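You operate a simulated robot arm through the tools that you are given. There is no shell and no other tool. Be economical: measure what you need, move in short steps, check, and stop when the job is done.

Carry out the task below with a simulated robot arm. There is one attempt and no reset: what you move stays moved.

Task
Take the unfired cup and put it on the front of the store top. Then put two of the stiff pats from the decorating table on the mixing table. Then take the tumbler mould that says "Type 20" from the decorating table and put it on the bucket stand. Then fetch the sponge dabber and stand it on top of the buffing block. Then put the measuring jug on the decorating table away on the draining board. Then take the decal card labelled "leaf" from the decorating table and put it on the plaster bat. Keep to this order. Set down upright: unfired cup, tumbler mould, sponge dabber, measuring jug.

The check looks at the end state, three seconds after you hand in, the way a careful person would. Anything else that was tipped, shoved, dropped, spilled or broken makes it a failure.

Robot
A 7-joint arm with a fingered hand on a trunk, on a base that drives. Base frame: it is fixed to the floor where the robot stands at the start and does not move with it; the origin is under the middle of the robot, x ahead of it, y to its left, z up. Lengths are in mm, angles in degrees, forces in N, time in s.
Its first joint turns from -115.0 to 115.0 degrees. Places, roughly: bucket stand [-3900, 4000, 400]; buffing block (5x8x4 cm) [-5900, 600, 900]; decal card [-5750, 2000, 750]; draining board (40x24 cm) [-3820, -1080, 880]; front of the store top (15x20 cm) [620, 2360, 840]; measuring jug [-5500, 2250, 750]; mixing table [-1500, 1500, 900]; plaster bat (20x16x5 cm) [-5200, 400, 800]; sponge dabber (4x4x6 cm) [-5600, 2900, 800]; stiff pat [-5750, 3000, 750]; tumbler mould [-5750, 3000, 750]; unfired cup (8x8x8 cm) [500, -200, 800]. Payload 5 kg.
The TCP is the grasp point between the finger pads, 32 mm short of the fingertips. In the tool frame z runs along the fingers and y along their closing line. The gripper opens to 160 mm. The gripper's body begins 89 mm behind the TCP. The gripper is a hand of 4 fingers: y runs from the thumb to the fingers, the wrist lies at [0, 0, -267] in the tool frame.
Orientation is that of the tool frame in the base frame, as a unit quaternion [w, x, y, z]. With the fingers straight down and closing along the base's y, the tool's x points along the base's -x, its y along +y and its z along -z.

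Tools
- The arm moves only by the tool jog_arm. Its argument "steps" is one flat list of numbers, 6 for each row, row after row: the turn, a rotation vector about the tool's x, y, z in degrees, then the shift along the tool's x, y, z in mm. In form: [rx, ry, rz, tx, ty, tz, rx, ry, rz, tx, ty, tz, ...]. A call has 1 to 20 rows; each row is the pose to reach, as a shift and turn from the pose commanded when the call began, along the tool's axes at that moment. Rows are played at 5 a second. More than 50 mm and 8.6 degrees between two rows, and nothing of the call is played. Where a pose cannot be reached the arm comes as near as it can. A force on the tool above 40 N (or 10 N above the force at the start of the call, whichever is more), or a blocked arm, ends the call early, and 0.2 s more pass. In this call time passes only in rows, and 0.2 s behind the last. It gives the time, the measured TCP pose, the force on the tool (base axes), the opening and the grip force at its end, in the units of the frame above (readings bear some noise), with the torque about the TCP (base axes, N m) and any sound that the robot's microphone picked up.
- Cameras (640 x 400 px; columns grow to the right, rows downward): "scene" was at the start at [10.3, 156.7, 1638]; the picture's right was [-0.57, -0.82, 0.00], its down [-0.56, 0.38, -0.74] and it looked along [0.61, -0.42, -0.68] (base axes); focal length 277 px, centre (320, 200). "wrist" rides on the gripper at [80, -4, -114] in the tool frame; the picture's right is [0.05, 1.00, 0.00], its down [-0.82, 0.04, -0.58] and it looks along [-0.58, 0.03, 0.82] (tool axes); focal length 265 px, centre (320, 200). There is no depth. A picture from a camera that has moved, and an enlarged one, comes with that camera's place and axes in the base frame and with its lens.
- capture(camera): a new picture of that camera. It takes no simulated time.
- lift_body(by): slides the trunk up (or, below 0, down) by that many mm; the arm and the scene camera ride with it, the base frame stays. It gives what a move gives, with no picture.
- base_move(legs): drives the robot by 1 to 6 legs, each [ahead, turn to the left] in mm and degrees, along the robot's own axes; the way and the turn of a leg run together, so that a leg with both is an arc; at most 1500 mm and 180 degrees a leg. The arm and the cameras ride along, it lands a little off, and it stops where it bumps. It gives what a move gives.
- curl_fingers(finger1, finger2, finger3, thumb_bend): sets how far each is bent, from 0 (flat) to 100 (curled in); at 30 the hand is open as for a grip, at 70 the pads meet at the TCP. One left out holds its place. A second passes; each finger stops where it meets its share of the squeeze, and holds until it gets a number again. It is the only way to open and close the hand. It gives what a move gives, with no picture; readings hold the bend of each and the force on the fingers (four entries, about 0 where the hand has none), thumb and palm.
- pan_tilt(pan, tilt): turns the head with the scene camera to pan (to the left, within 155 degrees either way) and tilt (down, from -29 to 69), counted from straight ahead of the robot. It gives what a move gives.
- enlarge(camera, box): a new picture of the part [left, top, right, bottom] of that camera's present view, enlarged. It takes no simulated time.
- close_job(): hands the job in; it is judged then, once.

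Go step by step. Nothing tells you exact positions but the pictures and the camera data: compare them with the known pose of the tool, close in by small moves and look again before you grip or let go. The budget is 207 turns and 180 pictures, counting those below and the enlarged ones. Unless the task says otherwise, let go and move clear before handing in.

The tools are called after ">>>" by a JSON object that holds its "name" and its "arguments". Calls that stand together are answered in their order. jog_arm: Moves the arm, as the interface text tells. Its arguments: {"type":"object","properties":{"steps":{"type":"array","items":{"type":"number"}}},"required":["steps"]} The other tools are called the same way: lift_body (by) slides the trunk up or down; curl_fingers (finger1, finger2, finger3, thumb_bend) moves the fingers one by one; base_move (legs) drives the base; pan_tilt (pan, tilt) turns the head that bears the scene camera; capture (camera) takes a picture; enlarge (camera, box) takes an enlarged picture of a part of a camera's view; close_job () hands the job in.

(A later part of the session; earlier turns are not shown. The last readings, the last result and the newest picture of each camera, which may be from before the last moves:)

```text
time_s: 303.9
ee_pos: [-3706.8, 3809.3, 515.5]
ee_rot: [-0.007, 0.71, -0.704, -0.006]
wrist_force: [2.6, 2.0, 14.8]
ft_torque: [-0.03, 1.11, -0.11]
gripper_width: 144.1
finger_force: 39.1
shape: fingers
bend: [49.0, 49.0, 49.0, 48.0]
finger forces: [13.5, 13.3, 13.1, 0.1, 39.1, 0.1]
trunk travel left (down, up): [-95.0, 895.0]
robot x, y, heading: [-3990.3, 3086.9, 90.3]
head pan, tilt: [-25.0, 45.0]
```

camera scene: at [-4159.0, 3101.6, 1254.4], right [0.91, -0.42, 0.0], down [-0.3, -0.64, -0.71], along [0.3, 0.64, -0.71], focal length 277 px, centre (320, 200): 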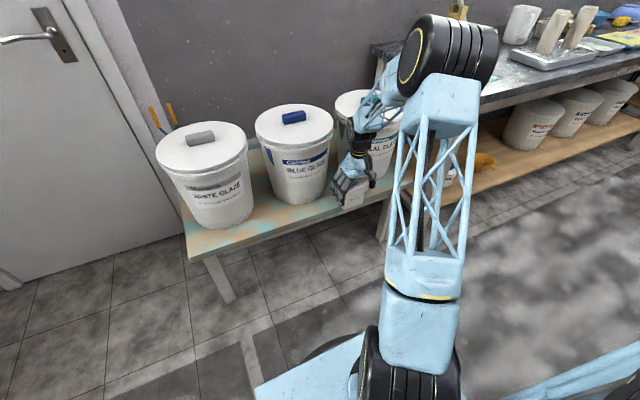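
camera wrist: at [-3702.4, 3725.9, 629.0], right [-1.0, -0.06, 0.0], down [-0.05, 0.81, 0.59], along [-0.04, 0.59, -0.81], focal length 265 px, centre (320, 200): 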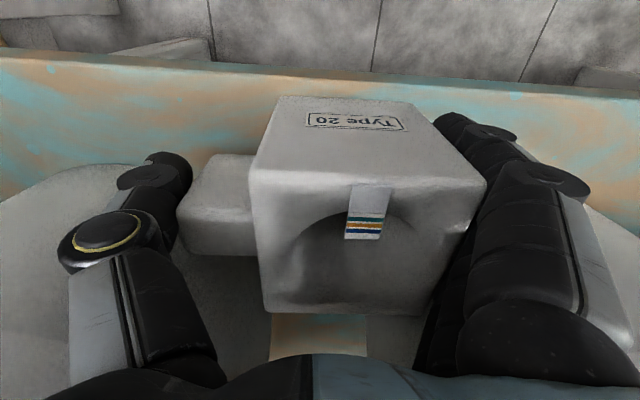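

>>> {"name": "curl_fingers", "arguments": {"finger1": 36, "finger2": 36, "finger3": 36, "thumb_bend": 28}}

>>> {"name": "curl_fingers", "arguments": {"finger1": 31, "finger2": 31, "finger3": 31, "thumb_bend": 22}}

>>> {"name": "capture", "arguments": {"camera": "wrist"}}

```text
time_s: 304.9
ee_pos: [-3707.6, 3807.1, 513.8]
ee_rot: [-0.006, 0.711, -0.703, -0.005]
wrist_force: [1.2, 1.9, 17.1]
ft_torque: [-0.1, -0.23, 0.0]
gripper_width: 166.8
finger_force: 7.4
shape: fingers
bend: [36.0, 36.0, 36.0, 28.0]
finger forces: [2.9, 2.3, 1.7, 0.0, 9.5, 0.0]
trunk travel left (down, up): [-95.0, 895.0]
robot x, y, heading: [-3989.7, 3087.1, 90.3]
head pan, tilt: [-25.0, 45.0]
```

```text
time_s: 305.9
ee_pos: [-3707.0, 3806.7, 514.6]
ee_rot: [-0.005, 0.711, -0.703, -0.005]
wrist_force: [1.2, -1.1, 0.1]
ft_torque: [0.01, 0.0, 0.0]
gripper_width: 179.9
finger_force: 1.0
shape: fingers
bend: [31.0, 31.0, 31.0, 22.0]
finger forces: [0.1, 0.1, 0.0, 0.0, 1.4, 0.1]
trunk travel left (down, up): [-95.0, 895.0]
robot x, y, heading: [-3992.5, 3088.1, 90.4]
head pan, tilt: [-25.0, 45.0]
```

```text
67 pictures are left
camera wrist: at [-3702.5, 3725.1, 626.1], right [-1.0, -0.06, 0.0], down [-0.05, 0.81, 0.59], along [-0.03, 0.59, -0.81], focal length 265 px, centre (320, 200)
```

wrist: 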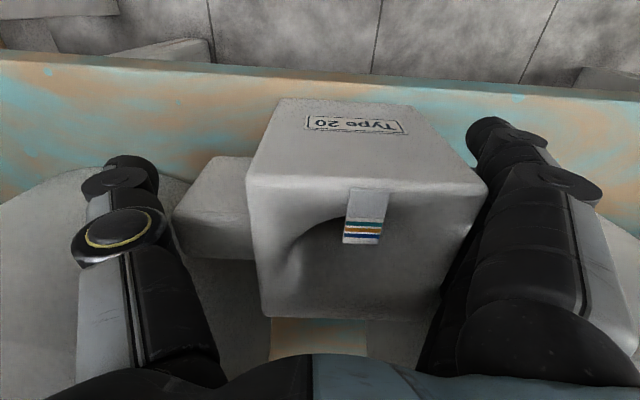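

Released. Lids are close above, so I'll open slightly more and withdraw horizontally toward the robot.

>>> {"name": "curl_fingers", "arguments": {"finger1": 26, "finger2": 26, "finger3": 26, "thumb_bend": 14}}

>>> {"name": "jog_arm", "arguments": {"steps": [0, 0, 0, 5, 0, -3, 0, 0, 0, 12, 0, -3, 0, 0, 0, 20, 0, -3]}}

>>> {"name": "capture", "arguments": {"camera": "wrist"}}

```text
time_s: 306.9
ee_pos: [-3706.4, 3809.0, 513.5]
ee_rot: [-0.006, 0.711, -0.703, -0.005]
wrist_force: [-0.1, -0.2, -0.3]
ft_torque: [-0.04, 0.01, -0.01]
gripper_width: 189.0
finger_force: 0.1
shape: fingers
bend: [26.0, 26.0, 26.0, 14.0]
finger forces: [0.1, 0.1, 0.0, 0.1, 0.1, 0.0]
trunk travel left (down, up): [-95.0, 895.0]
robot x, y, heading: [-3993.8, 3090.3, 90.5]
head pan, tilt: [-25.0, 45.0]
```

```text
time_s: 307.6
ee_pos: [-3706.3, 3789.7, 517.5]
ee_rot: [-0.006, 0.711, -0.703, -0.006]
wrist_force: [0.1, -1.1, 0.8]
ft_torque: [0.0, 0.0, 0.02]
gripper_width: 189.3
finger_force: 0.0
shape: fingers
bend: [26.0, 26.0, 26.0, 14.0]
finger forces: [0.0, 0.1, 0.0, 0.0, 0.0, 0.1]
trunk travel left (down, up): [-95.0, 895.0]
robot x, y, heading: [-3991.7, 3085.5, 90.0]
head pan, tilt: [-25.0, 45.0]
```

```text
66 pictures are left
camera wrist: at [-3701.9, 3705.2, 629.9], right [-1.0, -0.06, 0.0], down [-0.05, 0.81, 0.59], along [-0.03, 0.59, -0.81], focal length 265 px, centre (320, 200)
```

wrist: 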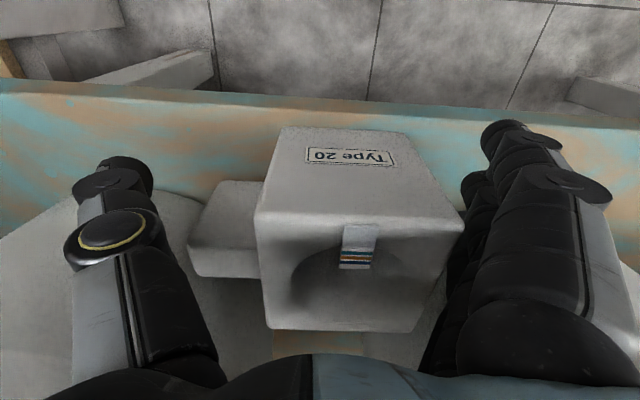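

The mould stays put with no contact. Withdrawing fully, then raising the trunk and arm.

>>> {"name": "jog_arm", "arguments": {"steps": [0, 0, 0, 20, 0, 0, 0, 0, 0, 45, 0, 0, 0, 0, 0, 75, 0, 0, 0, 0, 0, 105, 0, 0, 0, 0, 0, 140, 0, 0, 0, 0, 0, 175, 0, 0, 0, 0, 0, 200, 0, -30, 0, 0, 0, 200, 40, -60, 0, 0, 0, 200, 80, -90, 0, 0, 0, 200, 120, -120, 0, 0, 0, 200, 160, -150, 0, 0, 0, 200, 200, -175, 0, 0, 0, 200, 240, -195]}}

>>> {"name": "capture", "arguments": {"camera": "scene"}}

>>> {"name": "lift_body", "arguments": {"by": 380}}

```text
time_s: 310.4
ee_pos: [-3946.5, 3583.4, 708.5]
ee_rot: [-0.005, 0.711, -0.703, -0.005]
wrist_force: [0.9, 0.4, -0.6]
ft_torque: [-0.01, 0.04, 0.0]
gripper_width: 189.5
finger_force: 0.0
shape: fingers
bend: [26.0, 26.0, 26.0, 14.0]
finger forces: [0.0, 0.0, 0.0, 0.0, 0.1, 0.0]
trunk travel left (down, up): [-95.0, 895.0]
robot x, y, heading: [-3991.2, 3086.9, 90.5]
head pan, tilt: [-25.0, 45.0]
```

```text
65 pictures are left
camera scene: at [-4158.8, 3101.3, 1254.4], right [0.91, -0.42, 0.0], down [-0.3, -0.64, -0.71], along [0.3, 0.64, -0.71], focal length 277 px, centre (320, 200)
```

scene: 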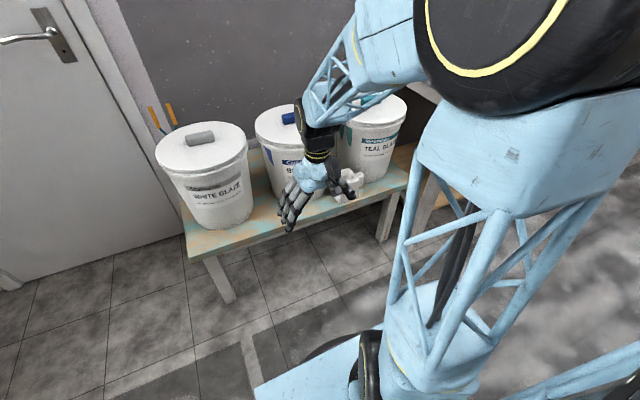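

```text
time_s: 314.1
ee_pos: [-3946.1, 3582.4, 1088.8]
ee_rot: [-0.006, 0.711, -0.703, -0.005]
wrist_force: [-0.4, -0.1, -1.0]
ft_torque: [-0.02, -0.01, -0.01]
gripper_width: 189.3
finger_force: 0.1
shape: fingers
bend: [26.0, 26.0, 26.0, 14.0]
finger forces: [0.1, 0.1, 0.0, 0.1, 0.1, 0.0]
trunk travel left (down, up): [-475.0, 515.0]
robot x, y, heading: [-3992.6, 3088.6, 90.3]
head pan, tilt: [-25.0, 45.0]
```

The mould stands on the bucket stand. Next the sponge dabber at about (-5562, 2884): driving back to the decorating table with the hand moved to a forward posture.

>>> {"name": "base_move", "arguments": {"legs": [[0, 90], [870, 0]]}}

>>> {"name": "curl_fingers", "arguments": {"finger1": 46, "finger2": 46, "finger3": 46, "thumb_bend": 46}}

>>> {"name": "capture", "arguments": {"camera": "wrist"}}

```text
time_s: 322.6
ee_pos: [-5368.0, 3100.7, 1087.9]
ee_rot: [-0.001, 1.0, 0.018, -0.008]
wrist_force: [0.2, -0.3, -0.5]
ft_torque: [0.01, -0.01, -0.02]
gripper_width: 189.4
finger_force: 0.0
shape: fingers
bend: [26.0, 26.0, 26.0, 14.0]
finger forces: [0.0, 0.1, 0.1, 0.1, 0.0, 0.1]
trunk travel left (down, up): [-475.0, 515.0]
robot x, y, heading: [-4870.8, 3067.8, -178.5]
head pan, tilt: [-25.0, 45.0]
```

```text
time_s: 323.6
ee_pos: [-5367.2, 3100.5, 1087.0]
ee_rot: [-0.001, 1.0, 0.018, -0.007]
wrist_force: [0.0, 0.2, -1.0]
ft_torque: [-0.01, -0.03, -0.01]
gripper_width: 108.1
finger_force: 0.1
shape: fingers
bend: [46.0, 46.0, 46.0, 46.0]
finger forces: [0.0, 0.0, 0.1, 0.1, 0.0, 0.0]
trunk travel left (down, up): [-475.0, 515.0]
robot x, y, heading: [-4870.2, 3071.6, -178.4]
head pan, tilt: [-25.0, 45.0]
```

```text
64 pictures are left
camera wrist: at [-5286.0, 3106.5, 1200.4], right [0.09, -1.0, 0.0], down [-0.8, -0.07, 0.59], along [-0.59, -0.05, -0.81], focal length 265 px, centre (320, 200)
```

wrist: 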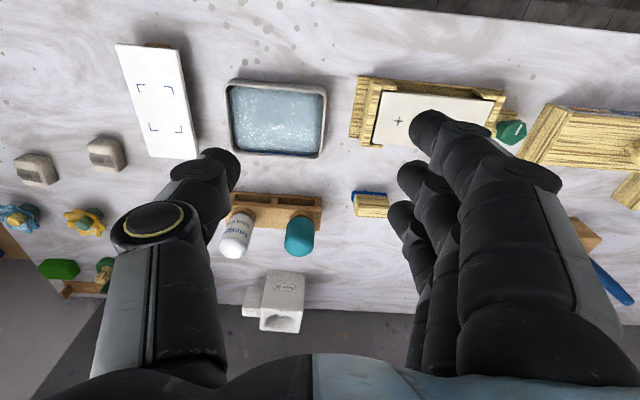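

>>> {"name": "jog_arm", "arguments": {"steps": [0, 0, 0, -34, 35, 0, 0, 0, 0, -68, 70, 0, 0, 0, 0, -102, 105, 0, 0, 0, 0, -136, 140, 0, 0, 0, 0, -170, 175, 0, 0, 0, 0, -203, 209, 10, 0, 0, 0, -203, 209, 55, 0, 0, 0, -203, 209, 100, 0, 0, 0, -203, 209, 145]}}

>>> {"name": "curl_fingers", "arguments": {"finger1": 52, "finger2": 52, "finger3": 52, "thumb_bend": 52}}

>>> {"name": "capture", "arguments": {"camera": "wrist"}}

```text
time_s: 325.6
ee_pos: [-5565.5, 2884.3, 941.7]
ee_rot: [0.0, 1.0, 0.017, -0.007]
wrist_force: [-0.7, -0.3, -0.5]
ft_torque: [-0.01, 0.01, 0.0]
gripper_width: 107.7
finger_force: 0.1
shape: fingers
bend: [46.0, 46.0, 46.0, 46.0]
finger forces: [0.0, 0.0, 0.1, 0.1, 0.1, 0.0]
trunk travel left (down, up): [-475.0, 515.0]
robot x, y, heading: [-4868.7, 3065.5, -178.3]
head pan, tilt: [-25.0, 45.0]
```

```text
time_s: 326.6
ee_pos: [-5565.6, 2885.9, 943.8]
ee_rot: [0.0, 1.0, 0.018, -0.007]
wrist_force: [0.7, 0.5, -0.5]
ft_torque: [-0.02, 0.03, 0.01]
gripper_width: 84.3
finger_force: 0.1
shape: fingers
bend: [52.0, 52.0, 52.0, 52.0]
finger forces: [0.0, 0.1, 0.0, 0.0, 0.0, 0.0]
trunk travel left (down, up): [-475.0, 515.0]
robot x, y, heading: [-4869.4, 3069.9, -178.5]
head pan, tilt: [-25.0, 45.0]
```

```text
63 pictures are left
camera wrist: at [-5483.8, 2890.6, 1055.3], right [0.09, -1.0, 0.0], down [-0.8, -0.07, 0.59], along [-0.59, -0.05, -0.81], focal length 265 px, centre (320, 200)
```

wrist: 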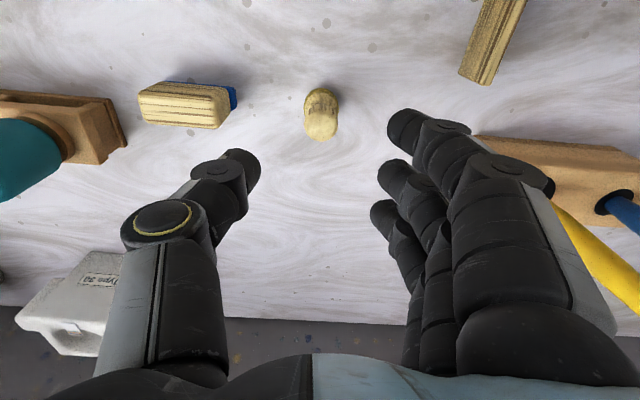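

>>> {"name": "jog_arm", "arguments": {"steps": [0, 0, 0, 10, 2, 40, 0, 0, 0, 10, 2, 75, 0, 0, 0, 10, 2, 98]}}

>>> {"name": "curl_fingers", "arguments": {"finger1": 60, "finger2": 60, "finger3": 60, "thumb_bend": 60}}

>>> {"name": "capture", "arguments": {"camera": "wrist"}}

```text
time_s: 327.4
ee_pos: [-5557.7, 2883.3, 847.5]
ee_rot: [-0.001, 1.0, 0.017, -0.007]
wrist_force: [0.9, 0.1, -0.3]
ft_torque: [0.01, 0.05, -0.02]
gripper_width: 84.2
finger_force: 0.0
shape: fingers
bend: [52.0, 52.0, 52.0, 52.0]
finger forces: [0.0, 0.1, 0.1, 0.1, 0.1, 0.1]
trunk travel left (down, up): [-475.0, 515.0]
robot x, y, heading: [-4872.8, 3065.6, -178.4]
head pan, tilt: [-25.0, 45.0]
```

```text
time_s: 328.4
ee_pos: [-5557.1, 2882.8, 845.9]
ee_rot: [-0.001, 1.0, 0.017, -0.008]
wrist_force: [0.6, -0.4, 0.4]
ft_torque: [-0.02, -0.01, -0.02]
gripper_width: 53.9
finger_force: 0.0
shape: fingers
bend: [60.0, 60.0, 60.0, 60.0]
finger forces: [0.0, 0.0, 0.1, 0.1, 0.0, 0.0]
trunk travel left (down, up): [-475.0, 515.0]
robot x, y, heading: [-4872.4, 3069.5, -178.4]
head pan, tilt: [-25.0, 45.0]
```

```text
62 pictures are left
camera wrist: at [-5475.9, 2889.4, 958.9], right [0.09, -1.0, 0.0], down [-0.8, -0.07, 0.59], along [-0.59, -0.05, -0.81], focal length 265 px, centre (320, 200)
```

wrist: 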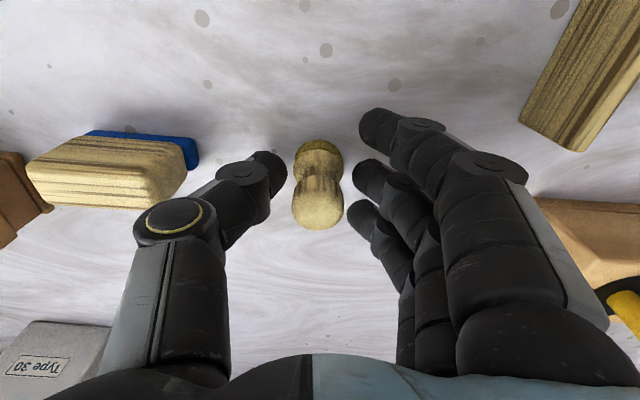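

>>> {"name": "curl_fingers", "arguments": {"finger1": 60, "finger2": 66, "finger3": 66, "thumb_bend": 65}}

>>> {"name": "curl_fingers", "arguments": {"finger1": 60, "finger2": 72, "finger3": 72, "thumb_bend": 69}}

>>> {"name": "capture", "arguments": {"camera": "wrist"}}

```text
time_s: 329.4
ee_pos: [-5558.1, 2883.3, 846.0]
ee_rot: [-0.001, 1.0, 0.017, -0.008]
wrist_force: [0.2, -0.2, -0.3]
ft_torque: [0.02, -0.02, -0.03]
gripper_width: 47.5
finger_force: 1.8
shape: fingers
bend: [60.0, 64.0, 66.0, 64.0]
finger forces: [0.1, 1.4, 0.1, 0.0, 1.5, 0.0]
trunk travel left (down, up): [-475.0, 515.0]
robot x, y, heading: [-4871.5, 3069.4, -178.3]
head pan, tilt: [-25.0, 45.0]
```

```text
time_s: 330.4
ee_pos: [-5557.5, 2881.7, 847.0]
ee_rot: [-0.001, 1.0, 0.017, -0.008]
wrist_force: [-0.7, -0.7, 5.4]
ft_torque: [-0.13, 0.02, 0.01]
gripper_width: 44.5
finger_force: 8.1
shape: fingers
bend: [60.0, 70.0, 72.0, 67.0]
finger forces: [0.0, 10.7, 0.0, 0.1, 6.3, 0.1]
trunk travel left (down, up): [-475.0, 515.0]
robot x, y, heading: [-4870.7, 3069.1, -178.5]
head pan, tilt: [-25.0, 45.0]
```

```text
61 pictures are left
camera wrist: at [-5475.8, 2889.3, 959.2], right [0.09, -1.0, 0.0], down [-0.8, -0.07, 0.59], along [-0.59, -0.05, -0.81], focal length 265 px, centre (320, 200)
```

wrist: 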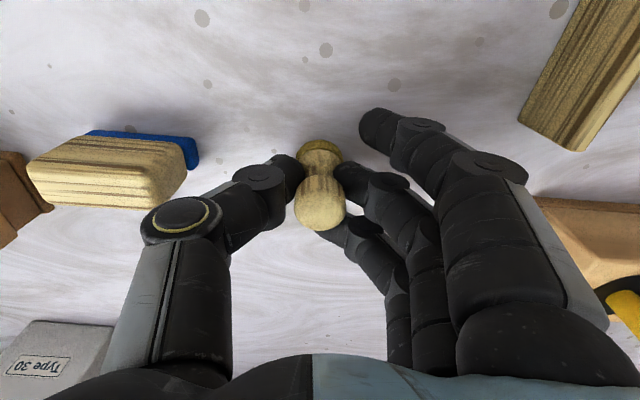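

>>> {"name": "jog_arm", "arguments": {"steps": [0, 0, 0, 0, 0, -10, 0, 0, 0, 0, 0, -25, 0, 0, 0, 0, 0, -50]}}

>>> {"name": "capture", "arguments": {"camera": "wrist"}}

```text
time_s: 331.2
ee_pos: [-5555.9, 2883.0, 897.8]
ee_rot: [0.0, 1.0, 0.016, -0.007]
wrist_force: [0.3, -1.3, -0.5]
ft_torque: [-0.01, 0.03, -0.02]
gripper_width: 44.5
finger_force: 6.7
shape: fingers
bend: [60.0, 70.0, 72.0, 67.0]
finger forces: [0.0, 7.1, 0.0, 0.0, 5.4, 0.1]
trunk travel left (down, up): [-475.0, 515.0]
robot x, y, heading: [-4871.8, 3066.1, -178.4]
head pan, tilt: [-25.0, 45.0]
```

```text
60 pictures are left
camera wrist: at [-5475.0, 2888.5, 1010.3], right [0.09, -1.0, 0.0], down [-0.8, -0.07, 0.59], along [-0.59, -0.05, -0.81], focal length 265 px, centre (320, 200)
```

wrist: 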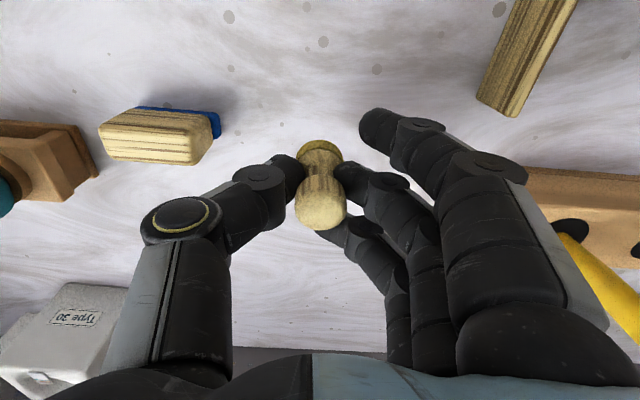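

Dabber is held upright. I'll raise, retract, back off and drive south along the west aisle for a look at the buffing block area.

>>> {"name": "jog_arm", "arguments": {"steps": [0, 0, 0, 0, 0, -40, 0, 0, 0, 0, 0, -80, 0, 0, 0, 0, 0, -120, 0, 0, 0, 0, 0, -160, 0, 0, 0, 20, -15, -190, 0, 0, 0, 52, -41, -200, 0, 0, 0, 84, -67, -200, 0, 0, 0, 116, -93, -200, 0, 0, 0, 148, -119, -200, 0, 0, 0, 182, -144, -200]}}

>>> {"name": "base_move", "arguments": {"legs": [[-170, 0], [0, 88], [1400, 0]]}}

>>> {"name": "pan_tilt", "arguments": {"pan": -40, "tilt": 32}}

>>> {"name": "capture", "arguments": {"camera": "scene"}}

>>> {"name": "pan_tilt", "arguments": {"pan": 5, "tilt": 32}}

>>> {"name": "capture", "arguments": {"camera": "scene"}}

```text
time_s: 333.4
ee_pos: [-5375.1, 3032.3, 1092.8]
ee_rot: [0.0, 1.0, 0.018, -0.008]
wrist_force: [0.5, -0.2, -0.6]
ft_torque: [0.02, 0.05, 0.02]
gripper_width: 44.6
finger_force: 5.6
shape: fingers
bend: [60.0, 70.0, 72.0, 67.0]
finger forces: [0.0, 5.8, 0.0, 0.1, 5.3, 0.0]
trunk travel left (down, up): [-475.0, 515.0]
robot x, y, heading: [-4869.9, 3066.5, -178.2]
head pan, tilt: [-25.0, 45.0]
```

```text
time_s: 345.1
ee_pos: [-4705.1, 1193.7, 1092.6]
ee_rot: [0.005, 0.707, 0.707, -0.007]
wrist_force: [1.4, 0.1, 0.1]
ft_torque: [-0.02, -0.02, 0.03]
gripper_width: 44.3
finger_force: 5.9
shape: fingers
bend: [60.0, 70.0, 72.0, 67.0]
finger forces: [0.0, 5.5, 0.0, 0.1, 5.4, 0.1]
trunk travel left (down, up): [-475.0, 515.0]
robot x, y, heading: [-4719.5, 1701.5, -90.3]
head pan, tilt: [-25.0, 45.0]
```

```text
time_s: 345.8
ee_pos: [-4704.7, 1194.8, 1093.2]
ee_rot: [0.004, 0.708, 0.706, -0.006]
wrist_force: [-1.0, 0.4, -0.3]
ft_torque: [0.03, 0.02, -0.02]
gripper_width: 44.6
finger_force: 5.3
shape: fingers
bend: [60.0, 70.0, 72.0, 67.0]
finger forces: [0.0, 5.6, 0.0, 0.0, 5.4, 0.0]
trunk travel left (down, up): [-475.0, 515.0]
robot x, y, heading: [-4721.8, 1697.6, -90.5]
head pan, tilt: [-40.0, 32.0]
```

```text
59 pictures are left
camera scene: at [-4573.6, 1689.7, 1653.8], right [-0.76, 0.65, 0.0], down [0.34, 0.4, -0.85], along [-0.55, -0.65, -0.53], focal length 277 px, centre (320, 200)
```

scene: 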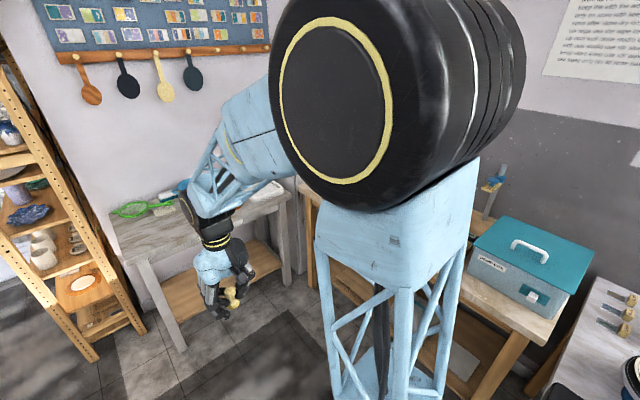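

```text
time_s: 346.9
ee_pos: [-4704.5, 1193.3, 1092.6]
ee_rot: [0.005, 0.708, 0.707, -0.006]
wrist_force: [-0.1, 0.3, -1.0]
ft_torque: [-0.02, 0.04, 0.0]
gripper_width: 44.5
finger_force: 5.3
shape: fingers
bend: [60.0, 70.0, 72.0, 67.0]
finger forces: [0.0, 5.5, 0.0, 0.0, 5.4, 0.0]
trunk travel left (down, up): [-475.0, 515.0]
robot x, y, heading: [-4719.4, 1697.8, -90.3]
head pan, tilt: [5.0, 32.0]
```

```text
58 pictures are left
camera scene: at [-4508.5, 1668.5, 1653.8], right [-1.0, -0.08, 0.0], down [-0.04, 0.53, -0.85], along [0.07, -0.85, -0.53], focal length 277 px, centre (320, 200)
```

scene: 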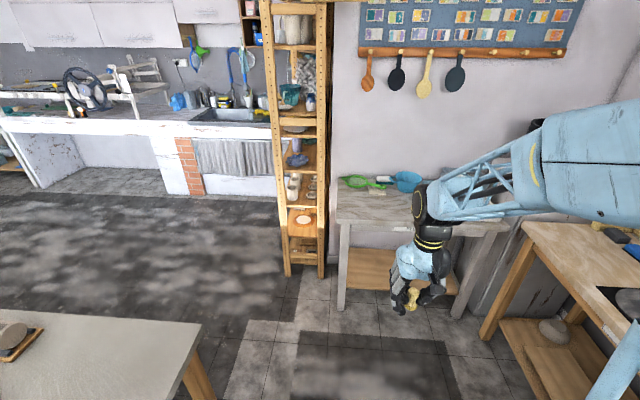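

I need to view the wooden table from the front. I'll advance to y≈1060, face west and look.

>>> {"name": "base_move", "arguments": {"legs": [[630, 0], [0, -90]]}}

>>> {"name": "pan_tilt", "arguments": {"pan": 12, "tilt": 38}}

>>> {"name": "capture", "arguments": {"camera": "scene"}}

```text
time_s: 354.3
ee_pos: [-5230.7, 1051.6, 1092.7]
ee_rot: [-0.001, 1.0, -0.006, -0.008]
wrist_force: [-0.4, 0.6, -0.3]
ft_torque: [0.02, 0.02, 0.01]
gripper_width: 44.4
finger_force: 5.4
shape: fingers
bend: [60.0, 70.0, 72.0, 67.0]
finger forces: [0.0, 5.5, 0.1, 0.0, 5.3, 0.0]
trunk travel left (down, up): [-475.0, 515.0]
robot x, y, heading: [-4723.3, 1065.7, 179.3]
head pan, tilt: [5.0, 32.0]
```

```text
time_s: 355.0
ee_pos: [-5232.2, 1051.9, 1092.9]
ee_rot: [-0.001, 1.0, -0.005, -0.008]
wrist_force: [0.3, 0.5, -0.9]
ft_torque: [0.0, -0.01, 0.02]
gripper_width: 44.3
finger_force: 5.3
shape: fingers
bend: [60.0, 70.0, 72.0, 67.0]
finger forces: [0.1, 5.4, 0.0, 0.0, 5.5, 0.1]
trunk travel left (down, up): [-475.0, 515.0]
robot x, y, heading: [-4730.3, 1063.3, 179.2]
head pan, tilt: [12.0, 38.0]
```

```text
57 pictures are left
camera scene: at [-4752.9, 844.2, 1644.6], right [-0.19, 0.98, 0.0], down [0.6, 0.12, -0.79], along [-0.77, -0.15, -0.62], focal length 277 px, centre (320, 200)
```

scene: 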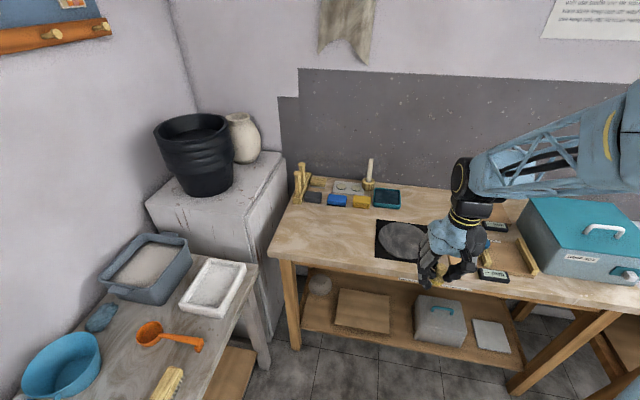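

>>> {"name": "enlarge", "arguments": {"camera": "scene", "box": [270, 150, 430, 270]}}

>>> {"name": "enlarge", "arguments": {"camera": "scene", "box": [280, 155, 410, 225]}}

```text
3.33 times, centred on (350, 210) of scene
camera zoom: at [-4752.9, 844.2, 1644.6], right [-0.19, 0.98, 0.0], down [0.6, 0.12, -0.79], along [-0.77, -0.15, -0.62], focal length 924 px, centre (220, 167)
```

zoom: 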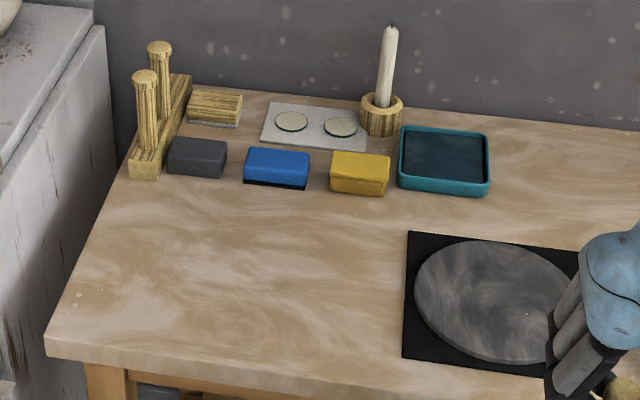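

```text
4.92 times, centred on (345, 190) of scene
camera zoom: at [-4752.9, 844.2, 1644.6], right [-0.19, 0.98, 0.0], down [0.6, 0.12, -0.79], along [-0.77, -0.15, -0.62], focal length 1365 px, centre (197, 249)
```

zoom: 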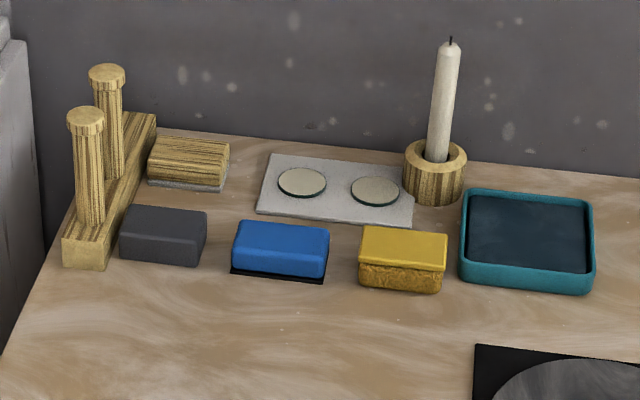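

The felt-bottomed wooden block at about (-5860, 620) matches the buffing block's listed place; two tall posts stand beside it. I'll edge the base closer with a gentle S-curve, keeping clear of the plaster-bat table.

>>> {"name": "base_move", "arguments": {"legs": [[-165, 0], [0, 26], [225, 0], [240, -25]]}}

>>> {"name": "capture", "arguments": {"camera": "wrist"}}

```text
time_s: 360.5
ee_pos: [-5500.1, 890.5, 1093.4]
ee_rot: [-0.001, 1.0, 0.003, -0.007]
wrist_force: [0.2, 0.4, 0.1]
ft_torque: [0.0, -0.05, 0.02]
gripper_width: 44.7
finger_force: 5.2
shape: fingers
bend: [60.0, 70.0, 72.0, 67.0]
finger forces: [0.1, 5.5, 0.0, 0.0, 5.5, 0.0]
trunk travel left (down, up): [-475.0, 515.0]
robot x, y, heading: [-4995.1, 911.2, -179.9]
head pan, tilt: [12.0, 38.0]
```

```text
54 pictures are left
camera wrist: at [-5419.4, 894.1, 1205.0], right [0.06, -1.0, 0.0], down [-0.81, -0.05, 0.59], along [-0.59, -0.03, -0.81], focal length 265 px, centre (320, 200)
```

wrist: 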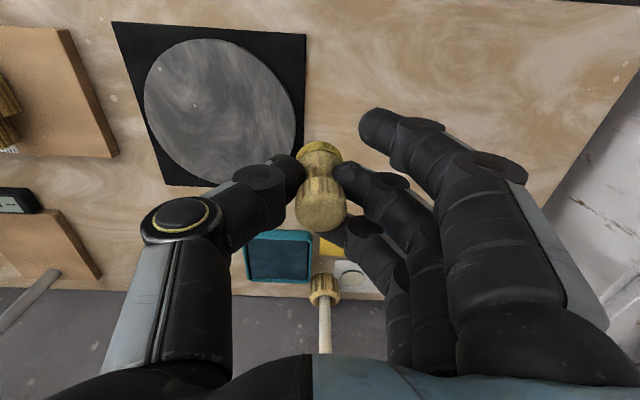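

Perfect base placement. Now I'll rotate the hand 124° counter-clockwise so thumb and fingers avoid the posts.

>>> {"name": "jog_arm", "arguments": {"steps": [0, 0, -8.3, 0, 0, 0, 0, 0, -16.6, 0, 0, 0, 0, 0, -24.9, 0, 0, 0, 0, 0, -33.2, 0, 0, 0, 0, 0, -41.5, 0, 0, 0, 0, 0, -49.8, 0, 0, 0, 0, 0, -58.1, 0, 0, 0, 0, 0, -66.4, 0, 0, 0, 0, 0, -74.7, 0, 0, 0, 0, 0, -83, 0, 0, 0, 0, 0, -91.3, 0, 0, 0, 0, 0, -99.6, 0, 0, 0, 0, 0, -107.9, 0, 0, 0, 0, 0, -116.2, 0, 0, 0, 0, 0, -124, 0, 0, 0]}}

>>> {"name": "capture", "arguments": {"camera": "wrist"}}

```text
time_s: 363.9
ee_pos: [-5483.1, 782.6, 1090.7]
ee_rot: [-0.004, 0.354, 0.935, -0.002]
wrist_force: [-0.8, 0.2, -0.6]
ft_torque: [-0.06, -0.07, -0.03]
gripper_width: 44.0
finger_force: 4.8
shape: fingers
bend: [60.0, 70.0, 72.0, 67.0]
finger forces: [0.0, 5.3, 0.1, 0.1, 4.9, 0.1]
out of reach, approached as far as the arm can: row 11
trunk travel left (down, up): [-475.0, 515.0]
robot x, y, heading: [-4994.5, 913.2, -179.7]
head pan, tilt: [12.0, 38.0]
stopped in row 15: the arm was blocked; the commanded pose is now the measured one
```

```text
53 pictures are left
camera wrist: at [-5545.8, 832.4, 1205.0], right [0.62, 0.78, -0.01], down [0.64, -0.51, 0.57], along [0.44, -0.36, -0.82], focal length 265 px, centre (320, 200)
```

wrist: 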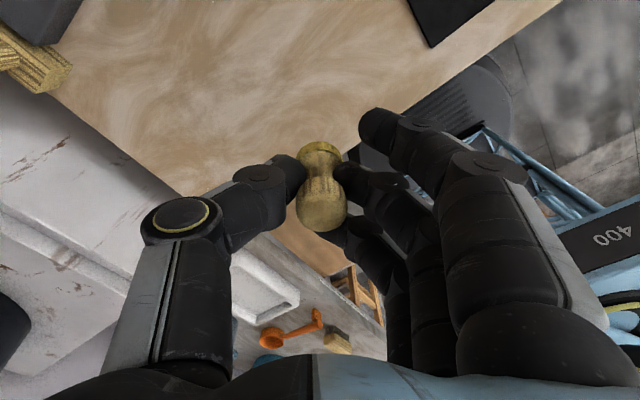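

That twisted the wrist awkwardly and would put the camera at the wall side. A better choice is the original orientation turned only 30° clockwise (fingers passing behind the rear post); rotating back in one go.

>>> {"name": "jog_arm", "arguments": {"steps": [0, 0, 8.4, 4, 3.5, 0, 0, 0, 16.8, 8, 7, 0, 0, 0, 25.2, 12.5, 10.5, 0, 0, 0, 33.6, 17, 14, 0, 0, 0, 42, 21, 17.5, 0, 0, 0, 50.4, 25, 21, 0, 0, 0, 58.8, 29, 24.5, 0, 0, 0, 67.2, 34, 28, 0, 0, 0, 75.6, 38, 31, 0, 0, 0, 84, 42, 35, 0, 0, 0, 92.4, 46, 38, 0, 0, 0, 100.8, 50, 42, 0, 0, 0, 109.2, 55, 45, 0, 0, 0, 117.6, 59, 49, 0, 0, 0, 126, 63, 52, 0, 0, 0, 134.4, 67, 56, 0, 0, 0, 142.8, 71, 59, 0, 0, 0, 151.2, 76, 63, 0, 0, 0, 159.6, 80, 66, 0, 0, 0, 168, 84, 70, 0]}}

>>> {"name": "capture", "arguments": {"camera": "wrist"}}

```text
time_s: 368.1
ee_pos: [-5498.8, 891.1, 1092.9]
ee_rot: [0.001, 0.967, -0.256, -0.006]
wrist_force: [-0.3, -0.4, -0.8]
ft_torque: [-0.02, 0.02, -0.01]
gripper_width: 44.0
finger_force: 4.7
shape: fingers
bend: [60.0, 70.0, 72.0, 67.0]
finger forces: [0.1, 5.1, 0.1, 0.0, 5.0, 0.1]
trunk travel left (down, up): [-475.0, 515.0]
robot x, y, heading: [-4996.3, 908.8, -179.9]
head pan, tilt: [12.0, 38.0]
```

```text
52 pictures are left
camera wrist: at [-5425.7, 853.8, 1205.2], right [-0.45, -0.89, 0.01], down [-0.72, 0.37, 0.59], along [-0.53, 0.26, -0.81], focal length 265 px, centre (320, 200)
```

wrist: 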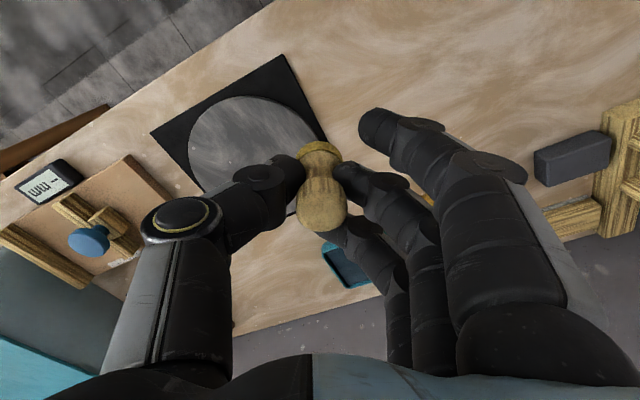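

Orientation is right (h≈150°), and the block is at about (-5870, 617). Moving above it at safe height.

>>> {"name": "jog_arm", "arguments": {"steps": [0, 0, 0, -18, 40, 0, 0, 0, 0, -36, 80, 0, 0, 0, 0, -54, 120, 0, 0, 0, 0, -72, 160, 0, 0, 0, 0, -90, 200, 0, 0, 0, 0, -108, 240, 0, 0, 0, 0, -126, 280, 0, 0, 0, 0, -145, 320, 0, 0, 0, 0, -163, 361, 0, 0, 0, 0, -181, 401, 0, 0, 0, 0, -181, 401, 10]}}

>>> {"name": "capture", "arguments": {"camera": "wrist"}}

>>> {"name": "enlarge", "arguments": {"camera": "scene", "box": [270, 130, 410, 230]}}

```text
time_s: 370.5
ee_pos: [-5853.9, 631.6, 1085.6]
ee_rot: [0.001, 0.967, -0.254, -0.006]
wrist_force: [-0.7, -0.2, -0.7]
ft_torque: [0.04, -0.02, 0.0]
gripper_width: 44.0
finger_force: 5.2
shape: fingers
bend: [60.0, 70.0, 72.0, 68.0]
finger forces: [0.1, 5.2, 0.0, 0.1, 5.1, 0.0]
trunk travel left (down, up): [-475.0, 515.0]
robot x, y, heading: [-4997.5, 908.1, -179.9]
head pan, tilt: [12.0, 38.0]
```

```text
51 pictures are left
camera wrist: at [-5781.2, 594.1, 1197.4], right [-0.45, -0.89, 0.01], down [-0.72, 0.37, 0.59], along [-0.53, 0.26, -0.81], focal length 265 px, centre (320, 200)
```

wrist: 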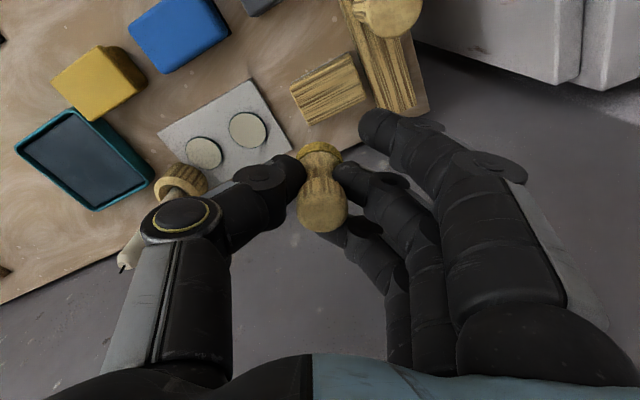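

```text
4.00 times, centred on (340, 180) of scene
camera zoom: at [-5018.7, 689.9, 1644.7], right [-0.21, 0.98, 0.0], down [0.6, 0.13, -0.79], along [-0.77, -0.17, -0.62], focal length 1109 px, centre (240, 280)
```

zoom: 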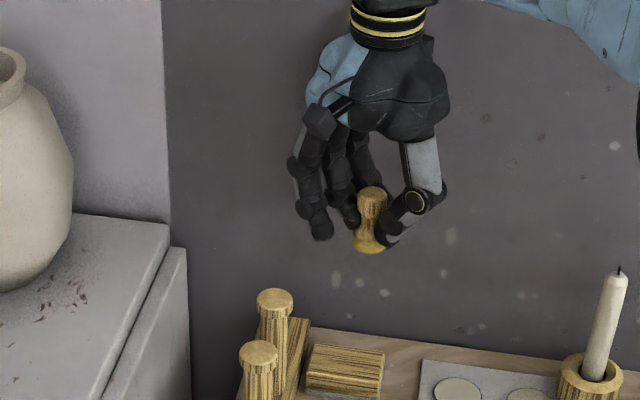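

Block top centre ≈ (-5858, 618), z≈872; the rear post stays clear of the fingers. Descending over it.

>>> {"name": "jog_arm", "arguments": {"steps": [0, 0, 0, -3, 6, 40, 0, 0, 0, -5, 11, 80, 0, 0, 0, -5, 11, 115, 0, 0, 0, -5, 11, 140]}}

>>> {"name": "capture", "arguments": {"camera": "wrist"}}

>>> {"name": "enlarge", "arguments": {"camera": "scene", "box": [280, 160, 400, 240]}}

```text
time_s: 371.5
ee_pos: [-5867.5, 622.9, 946.2]
ee_rot: [0.002, 0.967, -0.255, -0.006]
wrist_force: [-0.8, 0.0, -0.8]
ft_torque: [-0.01, -0.02, 0.02]
gripper_width: 43.9
finger_force: 5.1
shape: fingers
bend: [60.0, 70.0, 72.0, 68.0]
finger forces: [0.0, 5.0, 0.1, 0.1, 5.0, 0.0]
trunk travel left (down, up): [-475.0, 515.0]
robot x, y, heading: [-4998.1, 909.8, -179.8]
head pan, tilt: [12.0, 38.0]
```

```text
49 pictures are left
camera wrist: at [-5793.4, 585.2, 1058.0], right [-0.45, -0.89, 0.01], down [-0.72, 0.36, 0.59], along [-0.53, 0.26, -0.81], focal length 265 px, centre (320, 200)
```

wrist: 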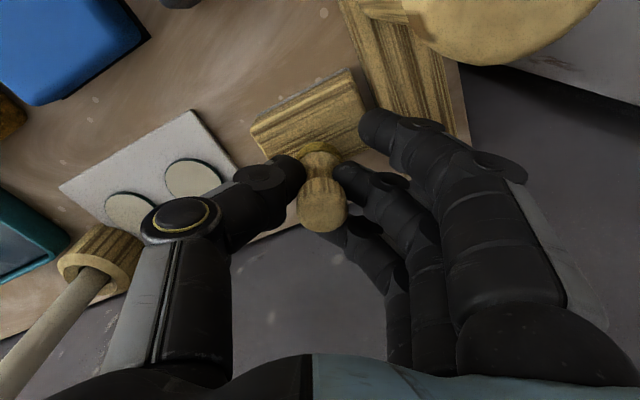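

```text
5.00 times, centred on (340, 200) of scene
camera zoom: at [-5018.9, 689.6, 1644.5], right [-0.21, 0.98, 0.0], down [0.6, 0.13, -0.79], along [-0.77, -0.17, -0.62], focal length 1386 px, centre (220, 200)
```

zoom: 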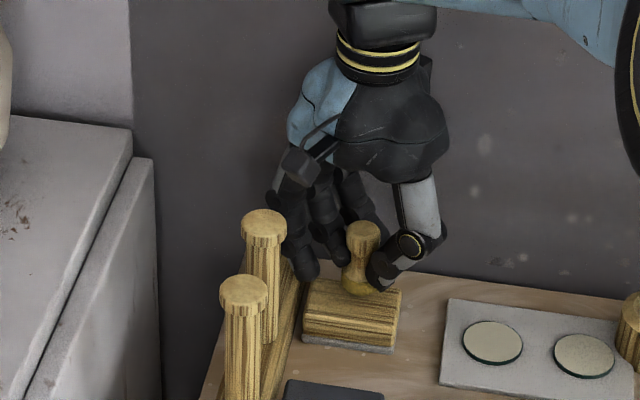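

Dabber base is centred on the block. Lowering the last 30 mm in small steps.

>>> {"name": "jog_arm", "arguments": {"steps": [0, 0, 0, 0, 0, 12, 0, 0, 0, 0, 0, 20, 0, 0, 0, 0, 0, 24, 0, 0, 0, 0, 0, 27]}}

>>> {"name": "jog_arm", "arguments": {"steps": [0, 0, 0, 0, 0, 1.5, 0, 0, 0, 0, 0, 3, 0, 0, 0, 0, 0, 4]}}

>>> {"name": "enlarge", "arguments": {"camera": "scene", "box": [300, 190, 360, 240]}}

```text
time_s: 372.1
ee_pos: [-5867.6, 620.9, 938.4]
ee_rot: [0.004, 0.967, -0.254, -0.012]
wrist_force: [5.7, 1.3, 22.1]
ft_torque: [0.03, -0.17, 0.0]
gripper_width: 45.1
finger_force: 16.4
shape: fingers
bend: [60.0, 71.0, 72.0, 68.0]
finger forces: [0.0, 15.6, 0.0, 0.0, 18.1, 0.1]
trunk travel left (down, up): [-475.0, 515.0]
robot x, y, heading: [-4993.6, 912.1, -180.0]
head pan, tilt: [12.0, 38.0]
stopped in row 3: the force on the tool passed its limit (the readings are from after the stop); the commanded pose is now the measured one
```

```text
time_s: 372.7
ee_pos: [-5869.2, 621.2, 939.3]
ee_rot: [0.007, 0.967, -0.254, -0.014]
wrist_force: [6.5, 1.9, 21.3]
ft_torque: [0.17, -0.25, 0.0]
gripper_width: 45.4
finger_force: 16.5
shape: fingers
bend: [60.0, 71.0, 72.0, 68.0]
finger forces: [0.0, 13.7, 0.1, 0.0, 20.2, 0.0]
trunk travel left (down, up): [-475.0, 515.0]
robot x, y, heading: [-4994.2, 911.5, -180.1]
head pan, tilt: [12.0, 38.0]
stopped in row 2: the force on the tool passed its limit (the readings are from after the stop); the commanded pose is now the measured one
```

```text
8.00 times, centred on (330, 215) of scene
camera zoom: at [-5015.8, 690.7, 1644.6], right [-0.21, 0.98, 0.0], down [0.6, 0.13, -0.79], along [-0.77, -0.17, -0.61], focal length 2218 px, centre (240, 80)
```

zoom: 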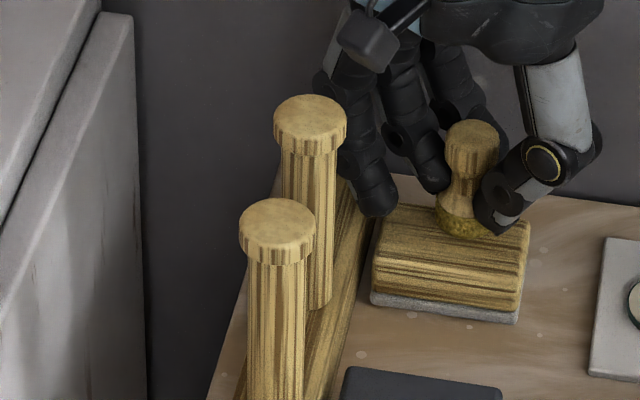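

Contact at TCP 938: the block top is ~895 and the dabber sits ~9 mm too far back. I'll lift, shift forward 8 mm and set down again.

>>> {"name": "jog_arm", "arguments": {"steps": [0, 0, 0, 0, 0, -4, 0, 0, 0, 0, 0, -9, 0, 0, 0, 7, -4, -9, 0, 0, 0, 8, -4.5, -9]}}

>>> {"name": "jog_arm", "arguments": {"steps": [0, 0, 0, 0, 0, 2, 0, 0, 0, 0, 0, 4, 0, 0, 0, 0, 0, 5]}}

>>> {"name": "enlarge", "arguments": {"camera": "scene", "box": [300, 190, 360, 240]}}

```text
time_s: 373.7
ee_pos: [-5859.8, 620.0, 942.2]
ee_rot: [0.005, 0.967, -0.255, -0.01]
wrist_force: [0.6, 0.1, 0.1]
ft_torque: [-0.02, 0.03, 0.03]
gripper_width: 44.6
finger_force: 6.9
shape: fingers
bend: [60.0, 70.0, 72.0, 68.0]
finger forces: [0.0, 6.2, 0.0, 0.0, 7.1, 0.0]
trunk travel left (down, up): [-475.0, 515.0]
robot x, y, heading: [-4996.7, 913.7, -179.8]
head pan, tilt: [12.0, 38.0]
```

```text
time_s: 374.5
ee_pos: [-5861.5, 620.5, 938.0]
ee_rot: [0.006, 0.967, -0.254, -0.011]
wrist_force: [-0.1, -0.4, 7.2]
ft_torque: [-0.1, 0.08, 0.03]
gripper_width: 44.4
finger_force: 9.5
shape: fingers
bend: [60.0, 70.0, 72.0, 68.0]
finger forces: [0.0, 10.2, 0.0, 0.0, 8.8, 0.0]
trunk travel left (down, up): [-475.0, 515.0]
robot x, y, heading: [-5001.5, 907.4, -179.7]
head pan, tilt: [12.0, 38.0]
```

```text
8.00 times, centred on (330, 215) of scene
camera zoom: at [-5017.8, 690.0, 1644.8], right [-0.21, 0.98, 0.0], down [0.6, 0.13, -0.79], along [-0.77, -0.17, -0.62], focal length 2218 px, centre (240, 80)
```

zoom: 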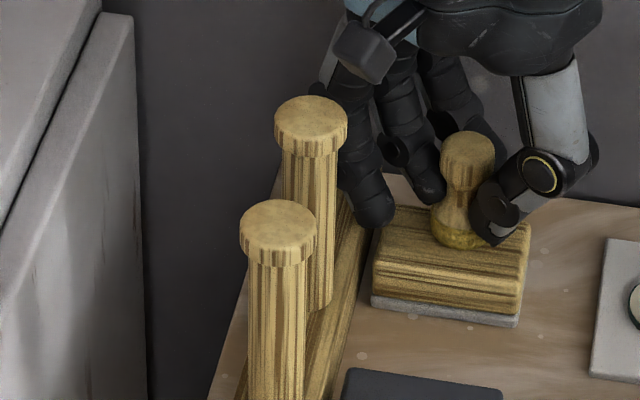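

Centred now. Releasing gently.

>>> {"name": "curl_fingers", "arguments": {"finger1": 60, "finger2": 63, "finger3": 63, "thumb_bend": 62}}

>>> {"name": "curl_fingers", "arguments": {"finger1": 56, "finger2": 56, "finger3": 56, "thumb_bend": 54}}

>>> {"name": "enlarge", "arguments": {"camera": "scene", "box": [300, 190, 360, 240]}}

```text
time_s: 375.5
ee_pos: [-5860.6, 621.5, 938.6]
ee_rot: [0.005, 0.967, -0.254, -0.011]
wrist_force: [-1.7, -1.0, 17.8]
ft_torque: [-0.24, 0.22, -0.01]
gripper_width: 49.5
finger_force: 8.7
shape: fingers
bend: [60.0, 69.0, 63.0, 62.0]
finger forces: [0.0, 18.2, 0.1, 0.0, 0.0, 0.0]
trunk travel left (down, up): [-475.0, 515.0]
robot x, y, heading: [-4992.9, 912.9, -179.9]
head pan, tilt: [12.0, 38.0]
```

```text
time_s: 376.5
ee_pos: [-5861.5, 619.9, 937.2]
ee_rot: [0.006, 0.967, -0.254, -0.01]
wrist_force: [0.1, -0.9, -0.2]
ft_torque: [-0.04, -0.01, 0.02]
gripper_width: 71.2
finger_force: 0.0
shape: fingers
bend: [56.0, 56.0, 56.0, 54.0]
finger forces: [0.0, 0.1, 0.1, 0.0, 0.1, 0.0]
trunk travel left (down, up): [-475.0, 515.0]
robot x, y, heading: [-4997.3, 913.4, -179.9]
head pan, tilt: [12.0, 38.0]
```

```text
8.00 times, centred on (330, 215) of scene
camera zoom: at [-5018.4, 689.7, 1644.5], right [-0.21, 0.98, 0.0], down [0.6, 0.13, -0.79], along [-0.77, -0.17, -0.62], focal length 2218 px, centre (240, 80)
```

zoom: 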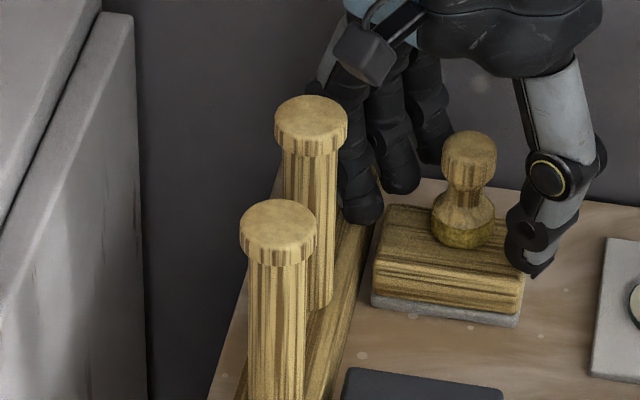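

The dabber stands upright on the buffing block. Rising and retracting.

>>> {"name": "jog_arm", "arguments": {"steps": [0, 0, 0, 0, 0, -30, 0, 0, 0, 0, 0, -75, 0, 0, 0, 0, 0, -120, 0, 0, 0, 0, 0, -165, 0, 0, -3, 18, -40, -165, 0, 0, -6, 36, -80, -165, 0, 0, -9, 54, -120, -165, 0, 0, -12, 72, -160, -165, 0, 0, -15, 90, -200, -165, 0, 0, -18, 108, -240, -165, 0, 0, -21, 126, -280, -165, 0, 0, -24, 145, -320, -165, 0, 0, -27, 163, -361, -165, 0, 0, -30, 181, -401, -165]}}

>>> {"name": "capture", "arguments": {"camera": "scene"}}

```text
time_s: 379.5
ee_pos: [-5498.2, 881.6, 1094.1]
ee_rot: [0.003, 1.0, 0.006, -0.013]
wrist_force: [0.3, -1.0, -0.1]
ft_torque: [-0.02, -0.03, -0.01]
gripper_width: 71.5
finger_force: 0.1
shape: fingers
bend: [56.0, 56.0, 56.0, 54.0]
finger forces: [0.0, 0.0, 0.0, 0.1, 0.1, 0.0]
trunk travel left (down, up): [-475.0, 515.0]
robot x, y, heading: [-4996.0, 911.1, -179.6]
head pan, tilt: [12.0, 38.0]
```

```text
44 pictures are left
camera scene: at [-5017.7, 690.1, 1644.7], right [-0.21, 0.98, 0.0], down [0.6, 0.13, -0.79], along [-0.77, -0.17, -0.61], focal length 277 px, centre (320, 200)
```

scene: 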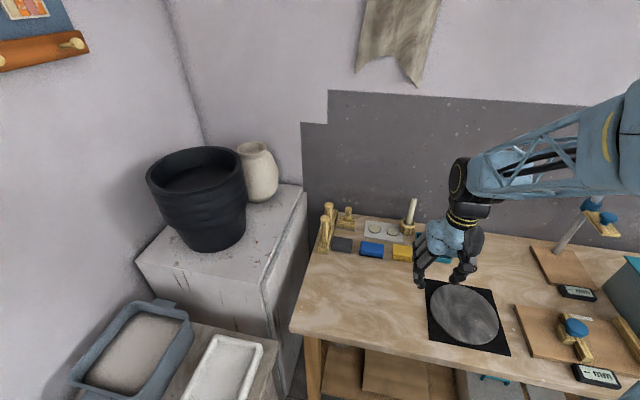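

The dabber is done. Next I'll reverse out of the corner and drive to the decorating table in front of the jug (~y 2250).

>>> {"name": "base_move", "arguments": {"legs": [[-240, 25], [-225, 0], [0, -108.5], [1240, 0], [0, 83]]}}

>>> {"name": "pan_tilt", "arguments": {"pan": 0, "tilt": 42}}

>>> {"name": "capture", "arguments": {"camera": "scene"}}

```text
time_s: 396.6
ee_pos: [-5205.2, 2256.4, 1093.0]
ee_rot: [0.003, 1.0, 0.007, -0.012]
wrist_force: [-0.8, -0.3, -0.6]
ft_torque: [0.01, -0.01, 0.0]
gripper_width: 71.2
finger_force: 0.1
shape: fingers
bend: [56.0, 56.0, 56.0, 54.0]
finger forces: [0.1, 0.0, 0.1, 0.0, 0.0, 0.0]
trunk travel left (down, up): [-475.0, 515.0]
robot x, y, heading: [-4702.2, 2286.8, -179.8]
head pan, tilt: [12.0, 38.0]
```

```text
time_s: 397.3
ee_pos: [-5204.7, 2257.8, 1092.6]
ee_rot: [0.002, 1.0, 0.006, -0.012]
wrist_force: [-0.6, 0.2, -0.3]
ft_torque: [0.0, -0.02, 0.01]
gripper_width: 71.4
finger_force: 0.0
shape: fingers
bend: [56.0, 56.0, 56.0, 54.0]
finger forces: [0.0, 0.0, 0.0, 0.1, 0.0, 0.0]
trunk travel left (down, up): [-475.0, 515.0]
robot x, y, heading: [-4701.0, 2285.8, -179.5]
head pan, tilt: [0.0, 42.0]
```

```text
43 pictures are left
camera scene: at [-4722.1, 2083.9, 1638.7], right [-0.01, 1.0, 0.0], down [0.67, 0.0, -0.74], along [-0.74, -0.01, -0.67], focal length 277 px, centre (320, 200)
```

scene: 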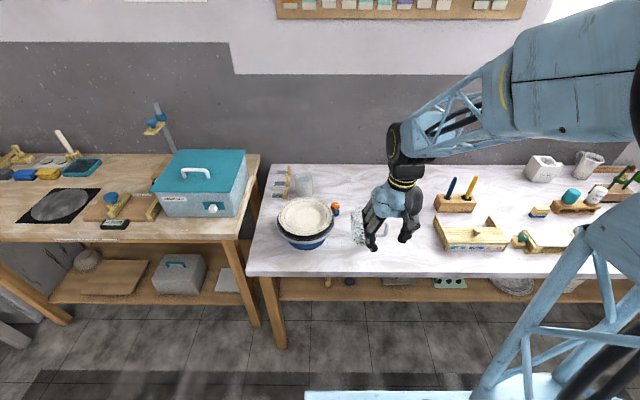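

>>> {"name": "base_move", "arguments": {"legs": [[165, 0]]}}

>>> {"name": "capture", "arguments": {"camera": "wrist"}}

>>> {"name": "enlarge", "arguments": {"camera": "scene", "box": [250, 150, 450, 290]}}

```text
time_s: 398.7
ee_pos: [-5370.1, 2256.3, 1092.2]
ee_rot: [0.003, 1.0, 0.006, -0.012]
wrist_force: [-0.4, -0.1, -0.8]
ft_torque: [0.05, 0.0, 0.0]
gripper_width: 71.3
finger_force: 0.0
shape: fingers
bend: [56.0, 56.0, 56.0, 54.0]
finger forces: [0.1, 0.0, 0.1, 0.1, 0.0, 0.0]
trunk travel left (down, up): [-475.0, 515.0]
robot x, y, heading: [-4866.1, 2286.9, -179.4]
head pan, tilt: [0.0, 42.0]
```

```text
42 pictures are left
camera wrist: at [-5287.5, 2260.1, 1204.6], right [0.06, -1.0, 0.0], down [-0.8, -0.05, 0.6], along [-0.59, -0.04, -0.8], focal length 265 px, centre (320, 200)
```

wrist: 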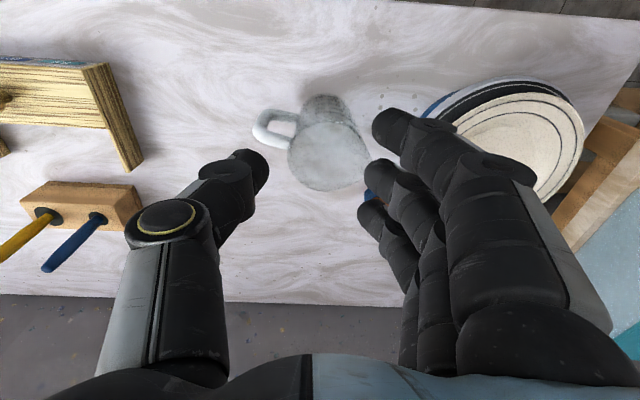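

```text
2.86 times, centred on (350, 220) of scene
camera zoom: at [-4886.6, 2082.9, 1638.6], right [-0.01, 1.0, 0.0], down [0.67, 0.0, -0.74], along [-0.74, 0.0, -0.67], focal length 792 px, centre (234, 143)
```

zoom: 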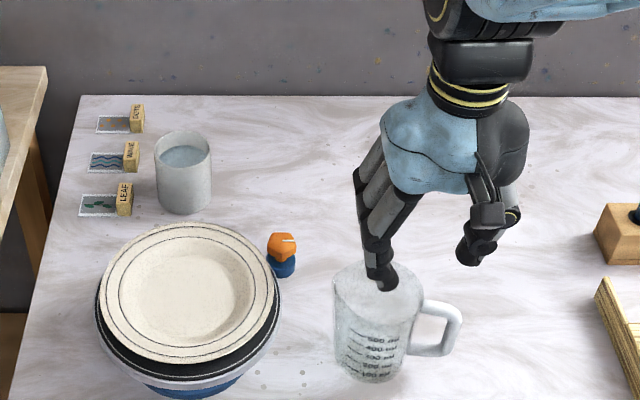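

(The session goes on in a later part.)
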